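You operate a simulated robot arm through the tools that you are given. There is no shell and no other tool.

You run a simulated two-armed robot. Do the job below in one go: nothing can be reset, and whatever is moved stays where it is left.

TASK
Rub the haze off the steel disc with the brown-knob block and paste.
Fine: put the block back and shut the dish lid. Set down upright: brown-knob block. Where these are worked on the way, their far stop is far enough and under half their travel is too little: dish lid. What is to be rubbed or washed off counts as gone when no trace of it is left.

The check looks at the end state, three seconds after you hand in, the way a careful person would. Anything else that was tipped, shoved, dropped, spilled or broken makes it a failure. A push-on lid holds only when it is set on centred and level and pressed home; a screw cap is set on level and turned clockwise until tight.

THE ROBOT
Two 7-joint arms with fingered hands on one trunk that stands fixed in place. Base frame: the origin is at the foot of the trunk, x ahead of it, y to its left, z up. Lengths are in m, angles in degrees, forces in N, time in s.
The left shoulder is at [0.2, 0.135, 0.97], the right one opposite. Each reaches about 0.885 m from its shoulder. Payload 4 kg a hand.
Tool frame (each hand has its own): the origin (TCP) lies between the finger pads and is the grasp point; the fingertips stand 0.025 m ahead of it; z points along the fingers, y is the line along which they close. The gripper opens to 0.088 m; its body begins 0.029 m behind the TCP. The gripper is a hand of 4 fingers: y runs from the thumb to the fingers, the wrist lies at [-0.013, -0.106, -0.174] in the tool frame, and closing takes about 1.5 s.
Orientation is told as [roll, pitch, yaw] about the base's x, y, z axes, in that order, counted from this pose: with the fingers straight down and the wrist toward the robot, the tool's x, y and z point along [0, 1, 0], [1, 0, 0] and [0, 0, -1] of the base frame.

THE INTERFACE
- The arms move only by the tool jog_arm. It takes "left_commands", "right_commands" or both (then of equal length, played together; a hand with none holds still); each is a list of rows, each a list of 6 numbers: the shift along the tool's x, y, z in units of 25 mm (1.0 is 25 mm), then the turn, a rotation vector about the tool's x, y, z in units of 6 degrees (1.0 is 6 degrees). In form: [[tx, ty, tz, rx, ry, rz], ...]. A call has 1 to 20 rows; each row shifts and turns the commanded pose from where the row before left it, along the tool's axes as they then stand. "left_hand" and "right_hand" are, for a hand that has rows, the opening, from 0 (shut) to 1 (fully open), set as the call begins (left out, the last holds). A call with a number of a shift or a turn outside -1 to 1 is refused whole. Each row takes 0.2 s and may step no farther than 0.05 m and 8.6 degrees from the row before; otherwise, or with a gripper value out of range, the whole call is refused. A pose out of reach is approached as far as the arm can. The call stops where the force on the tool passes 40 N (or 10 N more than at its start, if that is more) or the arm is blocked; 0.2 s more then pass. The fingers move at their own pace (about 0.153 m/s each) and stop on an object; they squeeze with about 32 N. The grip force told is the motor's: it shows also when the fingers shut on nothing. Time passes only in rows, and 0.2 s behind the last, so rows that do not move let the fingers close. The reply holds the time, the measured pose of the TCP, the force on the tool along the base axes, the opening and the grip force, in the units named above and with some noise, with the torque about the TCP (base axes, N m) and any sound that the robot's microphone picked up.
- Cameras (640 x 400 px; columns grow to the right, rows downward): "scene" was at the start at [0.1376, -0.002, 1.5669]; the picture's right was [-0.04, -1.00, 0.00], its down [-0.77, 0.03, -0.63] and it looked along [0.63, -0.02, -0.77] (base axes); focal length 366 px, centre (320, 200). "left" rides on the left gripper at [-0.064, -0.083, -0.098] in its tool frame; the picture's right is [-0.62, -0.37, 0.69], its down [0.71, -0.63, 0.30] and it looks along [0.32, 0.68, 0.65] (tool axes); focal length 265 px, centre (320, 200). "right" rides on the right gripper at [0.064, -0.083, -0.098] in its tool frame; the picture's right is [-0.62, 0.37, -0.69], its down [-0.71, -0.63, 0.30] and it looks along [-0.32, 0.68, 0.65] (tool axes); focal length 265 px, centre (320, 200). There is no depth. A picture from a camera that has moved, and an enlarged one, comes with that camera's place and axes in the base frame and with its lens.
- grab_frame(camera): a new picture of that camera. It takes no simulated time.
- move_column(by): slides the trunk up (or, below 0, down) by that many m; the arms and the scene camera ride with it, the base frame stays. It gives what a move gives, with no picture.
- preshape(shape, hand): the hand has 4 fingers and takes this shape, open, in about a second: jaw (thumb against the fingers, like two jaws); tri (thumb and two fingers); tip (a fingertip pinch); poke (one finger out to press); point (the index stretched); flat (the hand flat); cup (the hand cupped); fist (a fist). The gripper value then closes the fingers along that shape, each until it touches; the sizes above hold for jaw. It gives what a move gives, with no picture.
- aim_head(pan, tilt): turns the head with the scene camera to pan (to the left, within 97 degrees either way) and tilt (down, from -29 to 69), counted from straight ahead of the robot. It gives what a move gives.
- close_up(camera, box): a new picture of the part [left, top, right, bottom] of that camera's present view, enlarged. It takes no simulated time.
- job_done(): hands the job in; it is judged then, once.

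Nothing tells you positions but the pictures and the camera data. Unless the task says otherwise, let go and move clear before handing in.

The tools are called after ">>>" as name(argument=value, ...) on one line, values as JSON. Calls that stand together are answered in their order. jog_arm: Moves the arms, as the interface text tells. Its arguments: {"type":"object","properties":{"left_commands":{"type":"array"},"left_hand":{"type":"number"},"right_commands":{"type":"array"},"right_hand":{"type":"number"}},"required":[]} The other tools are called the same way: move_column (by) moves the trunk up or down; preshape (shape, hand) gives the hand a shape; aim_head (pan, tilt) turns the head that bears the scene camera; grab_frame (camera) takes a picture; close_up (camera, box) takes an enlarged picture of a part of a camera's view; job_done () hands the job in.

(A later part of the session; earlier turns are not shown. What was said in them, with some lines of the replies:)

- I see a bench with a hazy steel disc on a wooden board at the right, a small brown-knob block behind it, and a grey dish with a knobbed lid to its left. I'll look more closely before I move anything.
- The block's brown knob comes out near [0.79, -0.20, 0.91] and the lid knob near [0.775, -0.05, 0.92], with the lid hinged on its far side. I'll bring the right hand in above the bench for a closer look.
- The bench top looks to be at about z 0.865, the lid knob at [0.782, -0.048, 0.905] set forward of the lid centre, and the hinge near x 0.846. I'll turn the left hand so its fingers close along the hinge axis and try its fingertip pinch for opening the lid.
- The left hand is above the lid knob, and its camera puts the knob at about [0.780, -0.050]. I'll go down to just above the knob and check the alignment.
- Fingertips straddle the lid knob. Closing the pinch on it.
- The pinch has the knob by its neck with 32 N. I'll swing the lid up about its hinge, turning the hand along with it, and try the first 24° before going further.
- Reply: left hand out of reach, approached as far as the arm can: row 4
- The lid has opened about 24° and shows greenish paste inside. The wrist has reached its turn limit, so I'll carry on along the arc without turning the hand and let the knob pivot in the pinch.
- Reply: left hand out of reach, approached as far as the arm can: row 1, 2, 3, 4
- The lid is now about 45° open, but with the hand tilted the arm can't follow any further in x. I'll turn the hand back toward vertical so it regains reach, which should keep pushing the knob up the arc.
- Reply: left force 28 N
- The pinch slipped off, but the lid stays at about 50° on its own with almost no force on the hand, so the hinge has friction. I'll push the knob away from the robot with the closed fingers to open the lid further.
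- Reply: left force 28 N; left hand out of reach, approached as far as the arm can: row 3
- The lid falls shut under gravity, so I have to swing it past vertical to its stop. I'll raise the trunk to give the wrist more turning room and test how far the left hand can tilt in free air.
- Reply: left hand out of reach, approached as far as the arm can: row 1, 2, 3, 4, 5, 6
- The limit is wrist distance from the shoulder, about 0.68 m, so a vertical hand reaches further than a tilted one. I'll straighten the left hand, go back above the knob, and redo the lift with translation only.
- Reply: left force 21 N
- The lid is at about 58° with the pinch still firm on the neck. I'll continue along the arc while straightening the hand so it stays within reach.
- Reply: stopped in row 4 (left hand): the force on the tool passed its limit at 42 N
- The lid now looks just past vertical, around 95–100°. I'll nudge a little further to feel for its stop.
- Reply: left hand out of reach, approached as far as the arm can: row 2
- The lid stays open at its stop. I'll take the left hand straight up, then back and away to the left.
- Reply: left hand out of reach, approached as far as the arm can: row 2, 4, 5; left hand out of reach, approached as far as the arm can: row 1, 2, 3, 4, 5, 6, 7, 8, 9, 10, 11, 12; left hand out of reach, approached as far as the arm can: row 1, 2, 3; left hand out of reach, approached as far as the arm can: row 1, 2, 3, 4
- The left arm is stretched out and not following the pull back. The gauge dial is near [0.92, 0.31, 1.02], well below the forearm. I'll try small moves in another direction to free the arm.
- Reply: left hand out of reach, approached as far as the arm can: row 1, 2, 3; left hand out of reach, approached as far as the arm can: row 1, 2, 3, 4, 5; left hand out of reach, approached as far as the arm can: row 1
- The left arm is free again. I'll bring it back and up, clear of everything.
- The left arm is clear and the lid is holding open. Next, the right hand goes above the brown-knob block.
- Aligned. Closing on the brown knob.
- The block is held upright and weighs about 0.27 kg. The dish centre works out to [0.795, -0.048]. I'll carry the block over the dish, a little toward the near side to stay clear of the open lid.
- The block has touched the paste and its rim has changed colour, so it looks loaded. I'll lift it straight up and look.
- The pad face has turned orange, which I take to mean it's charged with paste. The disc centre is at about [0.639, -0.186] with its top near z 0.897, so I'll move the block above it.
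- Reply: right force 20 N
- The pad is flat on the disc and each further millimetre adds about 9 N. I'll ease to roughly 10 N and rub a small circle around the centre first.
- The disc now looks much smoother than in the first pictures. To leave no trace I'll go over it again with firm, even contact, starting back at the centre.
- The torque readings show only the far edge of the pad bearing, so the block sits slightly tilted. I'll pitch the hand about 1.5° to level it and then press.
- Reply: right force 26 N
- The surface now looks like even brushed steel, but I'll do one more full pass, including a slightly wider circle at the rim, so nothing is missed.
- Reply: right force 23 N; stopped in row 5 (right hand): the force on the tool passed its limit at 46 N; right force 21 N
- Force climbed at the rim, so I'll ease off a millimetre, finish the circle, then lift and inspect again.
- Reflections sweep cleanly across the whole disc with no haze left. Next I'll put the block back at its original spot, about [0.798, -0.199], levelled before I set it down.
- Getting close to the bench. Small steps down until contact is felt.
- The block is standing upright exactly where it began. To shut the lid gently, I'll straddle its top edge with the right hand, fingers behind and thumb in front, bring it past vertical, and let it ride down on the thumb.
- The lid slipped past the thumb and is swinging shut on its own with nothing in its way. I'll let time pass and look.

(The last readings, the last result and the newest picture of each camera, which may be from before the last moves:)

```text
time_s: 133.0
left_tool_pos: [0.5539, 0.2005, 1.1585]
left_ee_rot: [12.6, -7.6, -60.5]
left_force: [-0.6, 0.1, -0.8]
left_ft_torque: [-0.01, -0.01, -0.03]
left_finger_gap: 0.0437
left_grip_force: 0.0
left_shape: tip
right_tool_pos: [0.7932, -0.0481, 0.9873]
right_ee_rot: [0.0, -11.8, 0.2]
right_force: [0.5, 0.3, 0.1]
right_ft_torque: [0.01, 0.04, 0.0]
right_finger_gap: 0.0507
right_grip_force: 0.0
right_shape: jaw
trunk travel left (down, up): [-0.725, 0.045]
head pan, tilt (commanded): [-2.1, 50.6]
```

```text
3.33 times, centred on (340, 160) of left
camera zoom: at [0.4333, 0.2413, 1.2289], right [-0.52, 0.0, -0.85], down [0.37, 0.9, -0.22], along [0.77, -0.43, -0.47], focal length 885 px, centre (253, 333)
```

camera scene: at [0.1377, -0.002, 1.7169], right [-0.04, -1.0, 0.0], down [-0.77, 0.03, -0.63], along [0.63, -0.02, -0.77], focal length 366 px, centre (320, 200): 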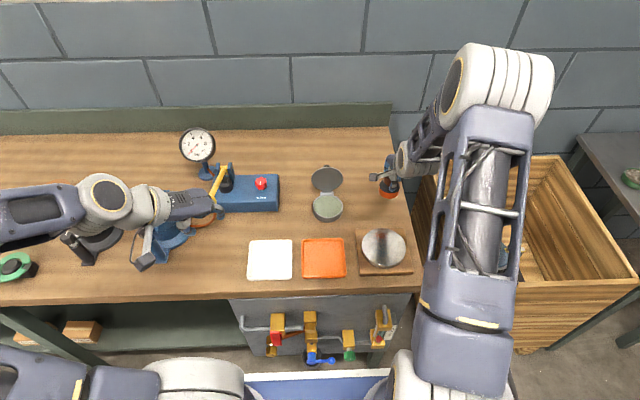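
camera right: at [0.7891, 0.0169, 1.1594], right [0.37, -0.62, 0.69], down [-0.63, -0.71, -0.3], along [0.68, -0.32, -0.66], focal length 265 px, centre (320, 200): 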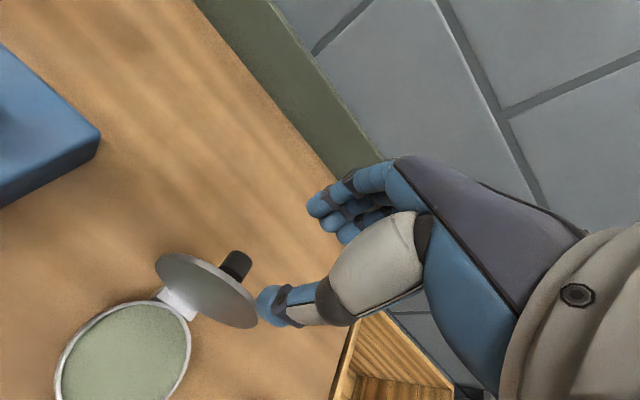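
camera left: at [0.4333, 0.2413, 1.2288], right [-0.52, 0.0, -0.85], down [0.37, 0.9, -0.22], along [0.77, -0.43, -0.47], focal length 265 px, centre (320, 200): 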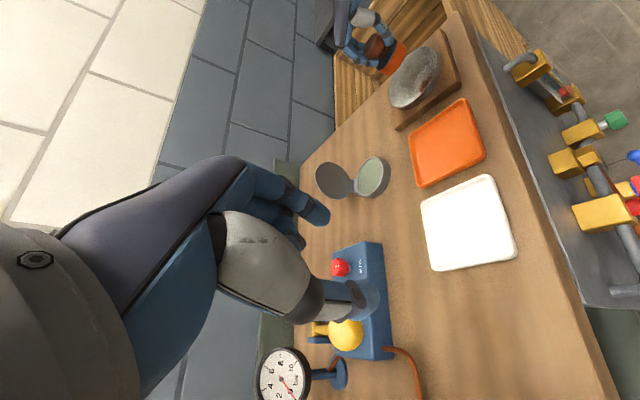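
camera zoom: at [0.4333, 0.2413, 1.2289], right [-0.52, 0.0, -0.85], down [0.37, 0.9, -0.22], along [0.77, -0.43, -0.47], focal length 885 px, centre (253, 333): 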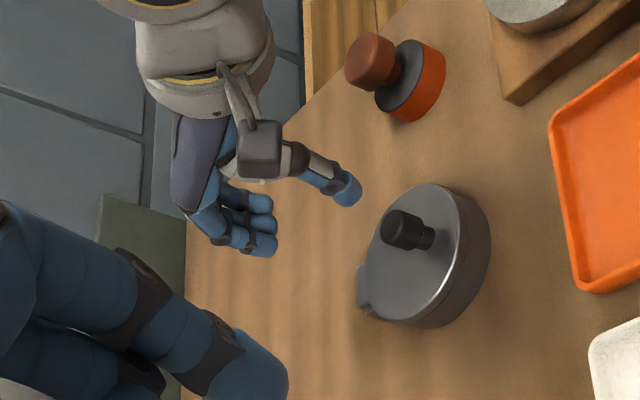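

The lid is shut. I'll raise and withdraw the right hand, then inspect everything.

>>> jog_arm(right_commands=[[0, 0.17, -0.78, 0, 0, 0], [0, 0.17, -0.78, 0, 0, 0], [0, 0.17, -0.78, 0, 0, 0], [0, 0.17, -0.78, 1, 0, 0], [0, 0, -0.8, 1, 0, 0], [0, -0.5, -0.8, 0, 0, 0], [-0.5, -0.8, -0.4, 0, 0, 0], [-0.8, -0.9, 0, 0, 0, 0], [-0.8, -0.9, 0, 0, 0, 0], [-0.8, -0.9, 0, 0, 0, 0], [-0.8, -0.9, 0, 0, 0, 0], [-0.8, -0.9, 0, 0, 0, 0], [-0.8, -0.9, 0, 0, 0, 0], [-0.8, -0.6, 0, 0, 0, 0], [-0.8, -0.6, 0, 0, 0, 0], [0, 0, 0, 0, 0, 0]], right_hand=0.57)

>>> grab_frame(camera="scene")

>>> close_up(camera="scene", box=[300, 160, 420, 290])

>>> close_up(camera="left", box=[340, 140, 420, 210])

>>> grab_frame(camera="right")

```text
time_s: 136.4
left_tool_pos: [0.5521, 0.1999, 1.158]
left_ee_rot: [12.6, -7.7, -60.6]
left_force: [-0.7, -0.2, -0.3]
left_ft_torque: [-0.01, -0.01, 0.04]
left_finger_gap: 0.0436
left_grip_force: 0.2
left_shape: tip
right_tool_pos: [0.5941, -0.2234, 1.1206]
right_ee_rot: [0.1, 0.2, 0.0]
right_force: [-0.9, 0.8, -0.6]
right_ft_torque: [-0.01, 0.04, 0.01]
right_finger_gap: 0.0504
right_grip_force: 0.0
right_shape: jaw
trunk travel left (down, up): [-0.725, 0.045]
head pan, tilt (commanded): [-2.1, 50.6]
```

```text
taken
camera scene: at [0.1376, -0.0019, 1.717], right [-0.04, -1.0, 0.0], down [-0.77, 0.03, -0.63], along [0.63, -0.02, -0.77], focal length 366 px, centre (320, 200)
```

scene: 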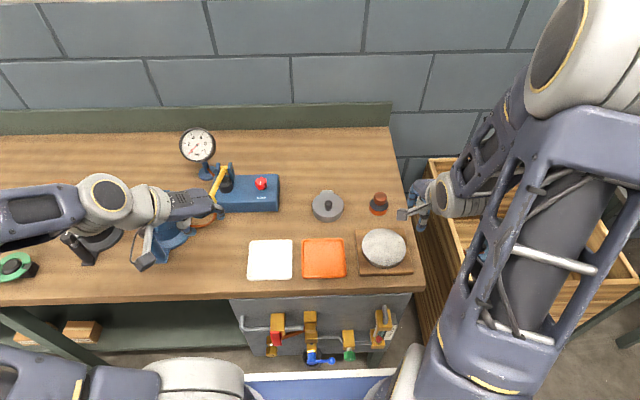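

```text
3.08 times, centred on (360, 225) of scene
camera zoom: at [0.1376, -0.0019, 1.717], right [-0.04, -1.0, 0.0], down [-0.77, 0.03, -0.63], along [0.63, -0.02, -0.77], focal length 1127 px, centre (197, 123)
```

zoom: 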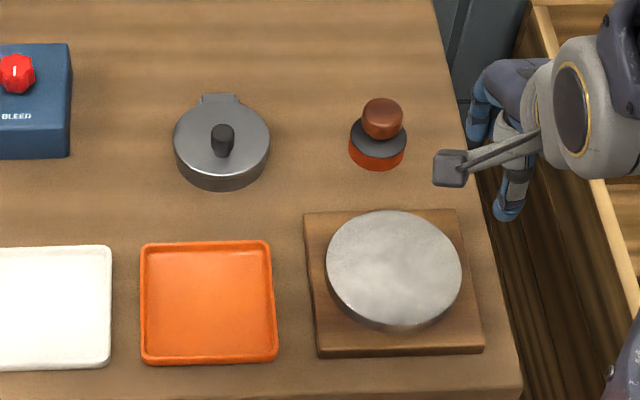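

```text
5.71 times, centred on (380, 175) of left
camera zoom: at [0.4333, 0.2413, 1.2289], right [-0.52, 0.0, -0.85], down [0.37, 0.9, -0.22], along [0.77, -0.43, -0.47], focal length 1517 px, centre (-23, 343)
```

zoom: 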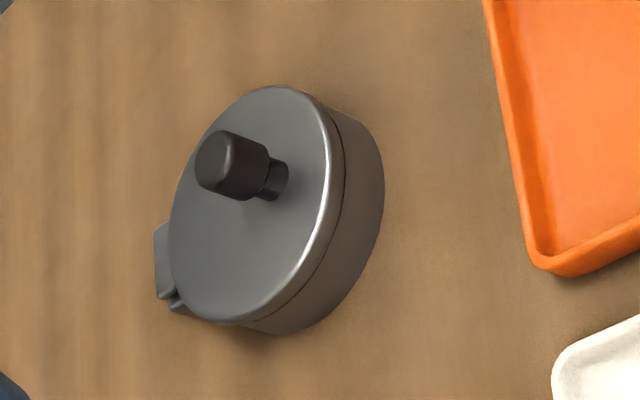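

```text
taken
camera right: at [0.5105, -0.1583, 1.2178], right [0.37, -0.62, 0.69], down [-0.63, -0.72, -0.3], along [0.68, -0.32, -0.66], focal length 265 px, centre (320, 200)
```

right: 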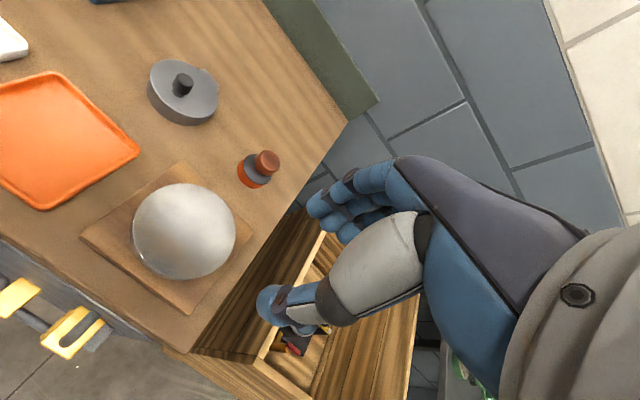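

Dish and block look right. With the hand away the disc reflects the wall and looks slightly cloudy, so I'll return the right camera to its starting pose for a like-for-like comparison.

>>> jog_arm(right_commands=[[-0.344, -0.84, -0.096, 0, 0, 0], [-0.344, -0.84, -0.096, 0, 0, 0], [-0.344, -0.84, -0.096, 0, 0, 0], [-0.344, -0.84, -0.096, 0, 0, 0], [-0.344, -0.84, -0.096, 0, 0, 0], [0, 0, 0, 0, 0, 0]], right_hand=1)

>>> close_up(camera="right", box=[120, 0, 320, 240])

>>> close_up(camera="scene", box=[350, 220, 415, 275])

>>> close_up(camera="right", box=[150, 100, 270, 220])

```text
time_s: 137.8
left_tool_pos: [0.5512, 0.2005, 1.158]
left_ee_rot: [12.6, -7.7, -60.5]
left_force: [0.9, -0.5, -0.2]
left_ft_torque: [-0.01, 0.0, 0.04]
left_finger_gap: 0.0436
left_grip_force: 0.1
left_shape: tip
right_tool_pos: [0.5164, -0.2843, 1.1367]
right_ee_rot: [0.1, 0.3, 0.1]
right_force: [-0.6, 0.1, 0.2]
right_ft_torque: [0.0, -0.03, 0.01]
right_finger_gap: 0.0875
right_grip_force: 0.0
right_shape: jaw
right hand out of reach, approached as far as the arm can: row 3, 4, 5
trunk travel left (down, up): [-0.725, 0.045]
head pan, tilt (commanded): [-2.1, 50.6]
```

```text
1.67 times, centred on (220, 120) of right
camera zoom: at [0.4326, -0.2189, 1.2349], right [0.37, -0.62, 0.69], down [-0.63, -0.72, -0.3], along [0.68, -0.32, -0.66], focal length 442 px, centre (487, 333)
```

zoom: 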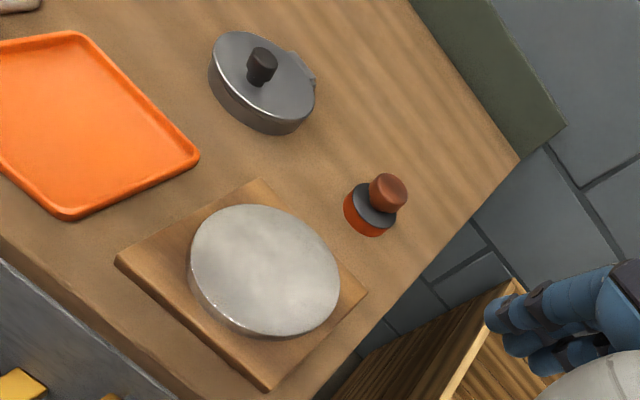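

```text
7.27 times, centred on (382, 248) of scene
camera zoom: at [0.1376, -0.0019, 1.717], right [-0.04, -1.0, 0.0], down [-0.77, 0.03, -0.63], along [0.63, -0.02, -0.77], focal length 2665 px, centre (-134, -146)
```

zoom: 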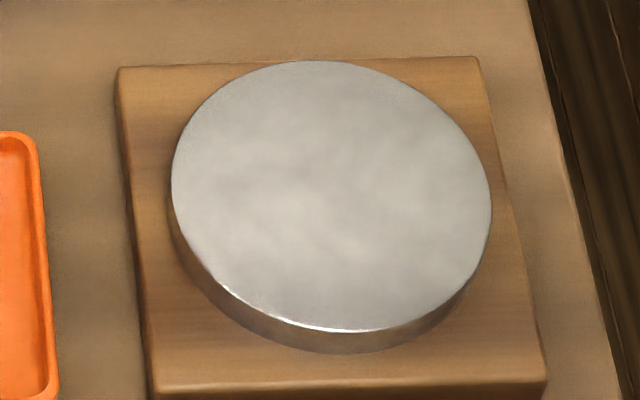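

```text
3.33 times, centred on (210, 160) of right
camera zoom: at [0.4326, -0.2189, 1.2349], right [0.37, -0.62, 0.69], down [-0.63, -0.72, -0.3], along [0.68, -0.32, -0.66], focal length 885 px, centre (687, 333)
```

zoom: 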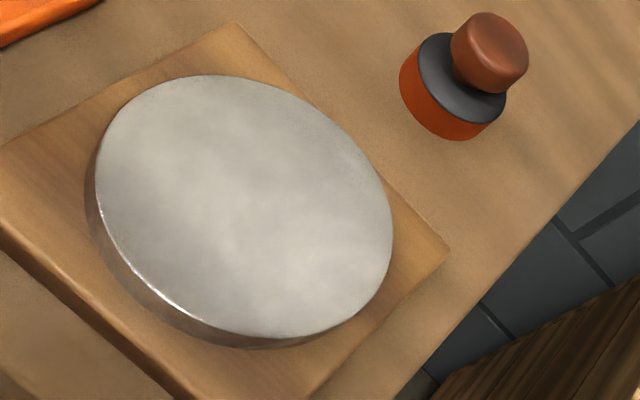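

>>> close_up(camera="scene", box=[370, 236, 396, 258])

>>> close_up(camera="right", box=[175, 120, 235, 180])

>>> close_up(camera="left", box=[380, 35, 450, 105])

```text
16.00 times, centred on (383, 247) of scene
camera zoom: at [0.1376, -0.0019, 1.717], right [-0.04, -1.0, 0.0], down [-0.77, 0.03, -0.63], along [0.63, -0.02, -0.77], focal length 5862 px, centre (-688, -552)
```

zoom: 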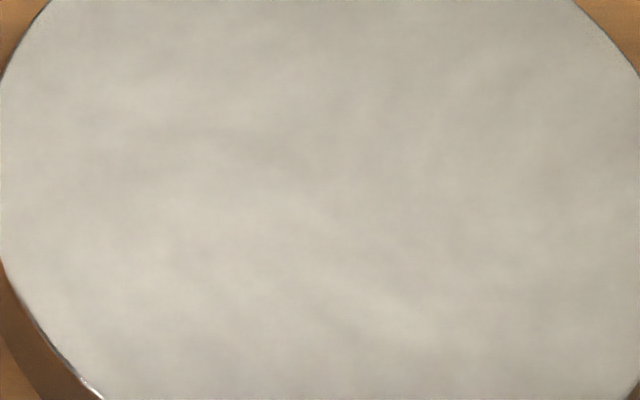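

```text
6.67 times, centred on (205, 150) of right
camera zoom: at [0.4326, -0.2189, 1.2349], right [0.37, -0.62, 0.69], down [-0.63, -0.72, -0.3], along [0.68, -0.32, -0.66], focal length 1769 px, centre (1087, 533)
```

zoom: 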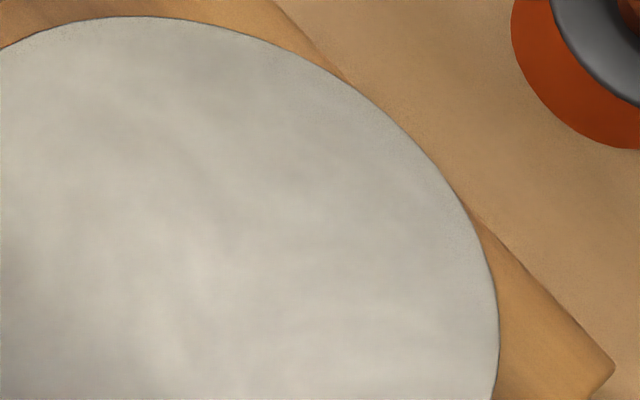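

```text
5.71 times, centred on (415, 70) of left
camera zoom: at [0.4333, 0.2413, 1.2289], right [-0.52, 0.0, -0.85], down [0.37, 0.9, -0.22], along [0.77, -0.43, -0.47], focal length 1517 px, centre (-223, 943)
```

zoom: 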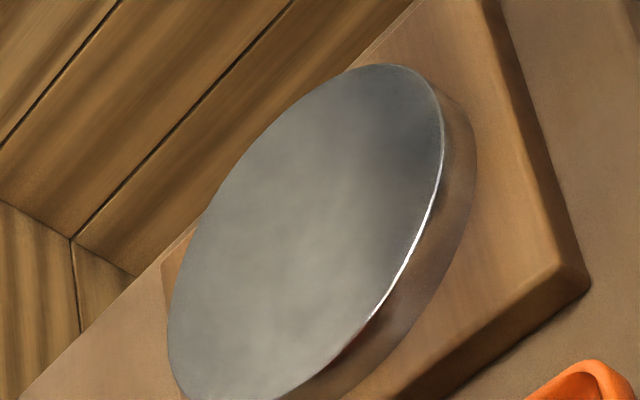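

>>> close_up(camera="scene", box=[305, 180, 350, 225])

>>> close_up(camera="right", box=[175, 0, 255, 70])

>>> close_up(camera="left", box=[320, 80, 400, 210])

```text
8.89 times, centred on (328, 202) of scene
camera zoom: at [0.1376, -0.0019, 1.717], right [-0.04, -1.0, 0.0], down [-0.77, 0.03, -0.63], along [0.63, -0.02, -0.77], focal length 3257 px, centre (253, 178)
```

zoom: 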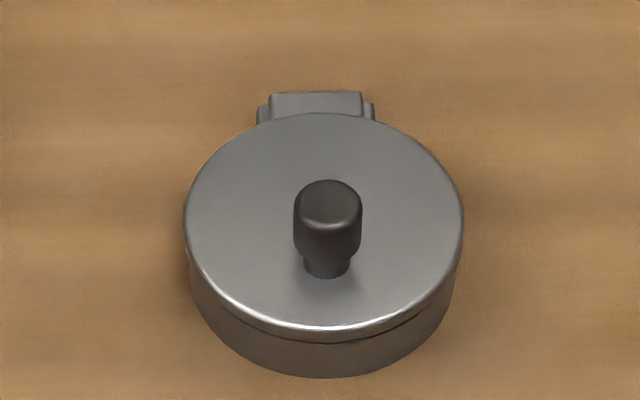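

```text
5.71 times, centred on (215, 35) of right
camera zoom: at [0.4326, -0.2189, 1.2349], right [0.37, -0.62, 0.69], down [-0.63, -0.72, -0.3], along [0.68, -0.32, -0.66], focal length 1517 px, centre (920, 1143)
```

zoom: 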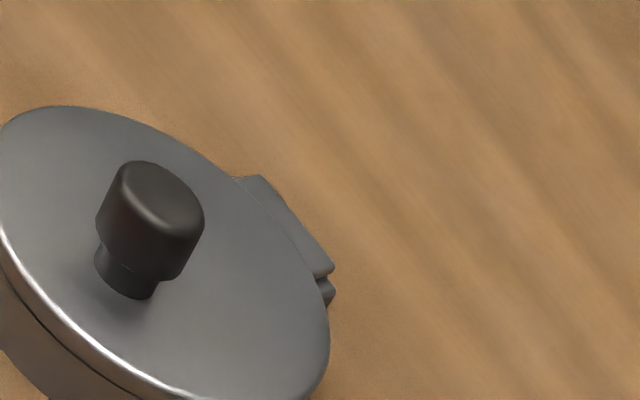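

```text
3.08 times, centred on (360, 145) of left
camera zoom: at [0.4333, 0.2413, 1.2289], right [-0.52, 0.0, -0.85], down [0.37, 0.9, -0.22], along [0.77, -0.43, -0.47], focal length 817 px, centre (197, 369)
```

zoom: 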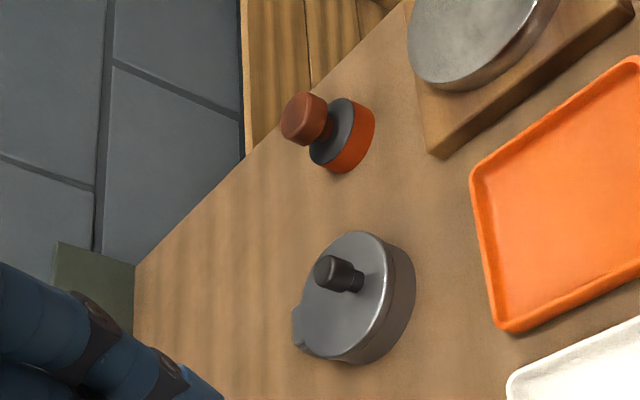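

The haze is gone: the brown smudge at the disc's centre no longer shows from any of the three cameras. The block stands upright in its original place, the dish lid is shut, and both hands are empty and clear. I'm handing the job in.

>>> job_done()

```text
The job is handed in.
```

I rubbed the haze off the steel disc with the brown-knob block and paste, then handed the job in. The brown smudge at the disc's centre no longer shows in any of the three camera views. What faint mottling remains I took to be the steel's own finish and reflections of the wall.

- **Block:** it stands upright within about 2 mm of where it started. Its pad still shows orange from the paste.
- **Dish lid:** I opened it to its far stop for the dip, and it is now shut. My plan was to ease it down on the thumb, but it slipped past and swung shut under its own weight. It had also fallen shut once during my first try at opening it. The dish did not visibly move either time.
- **Everything else:** nothing else was seen to be moved, tipped or spilled. While I was freeing the left arm it overreached toward the back of the bench near the gauge, but it touched nothing. Both hands are empty and clear of the bench, and the trunk is still 0.15 m higher than at the start.
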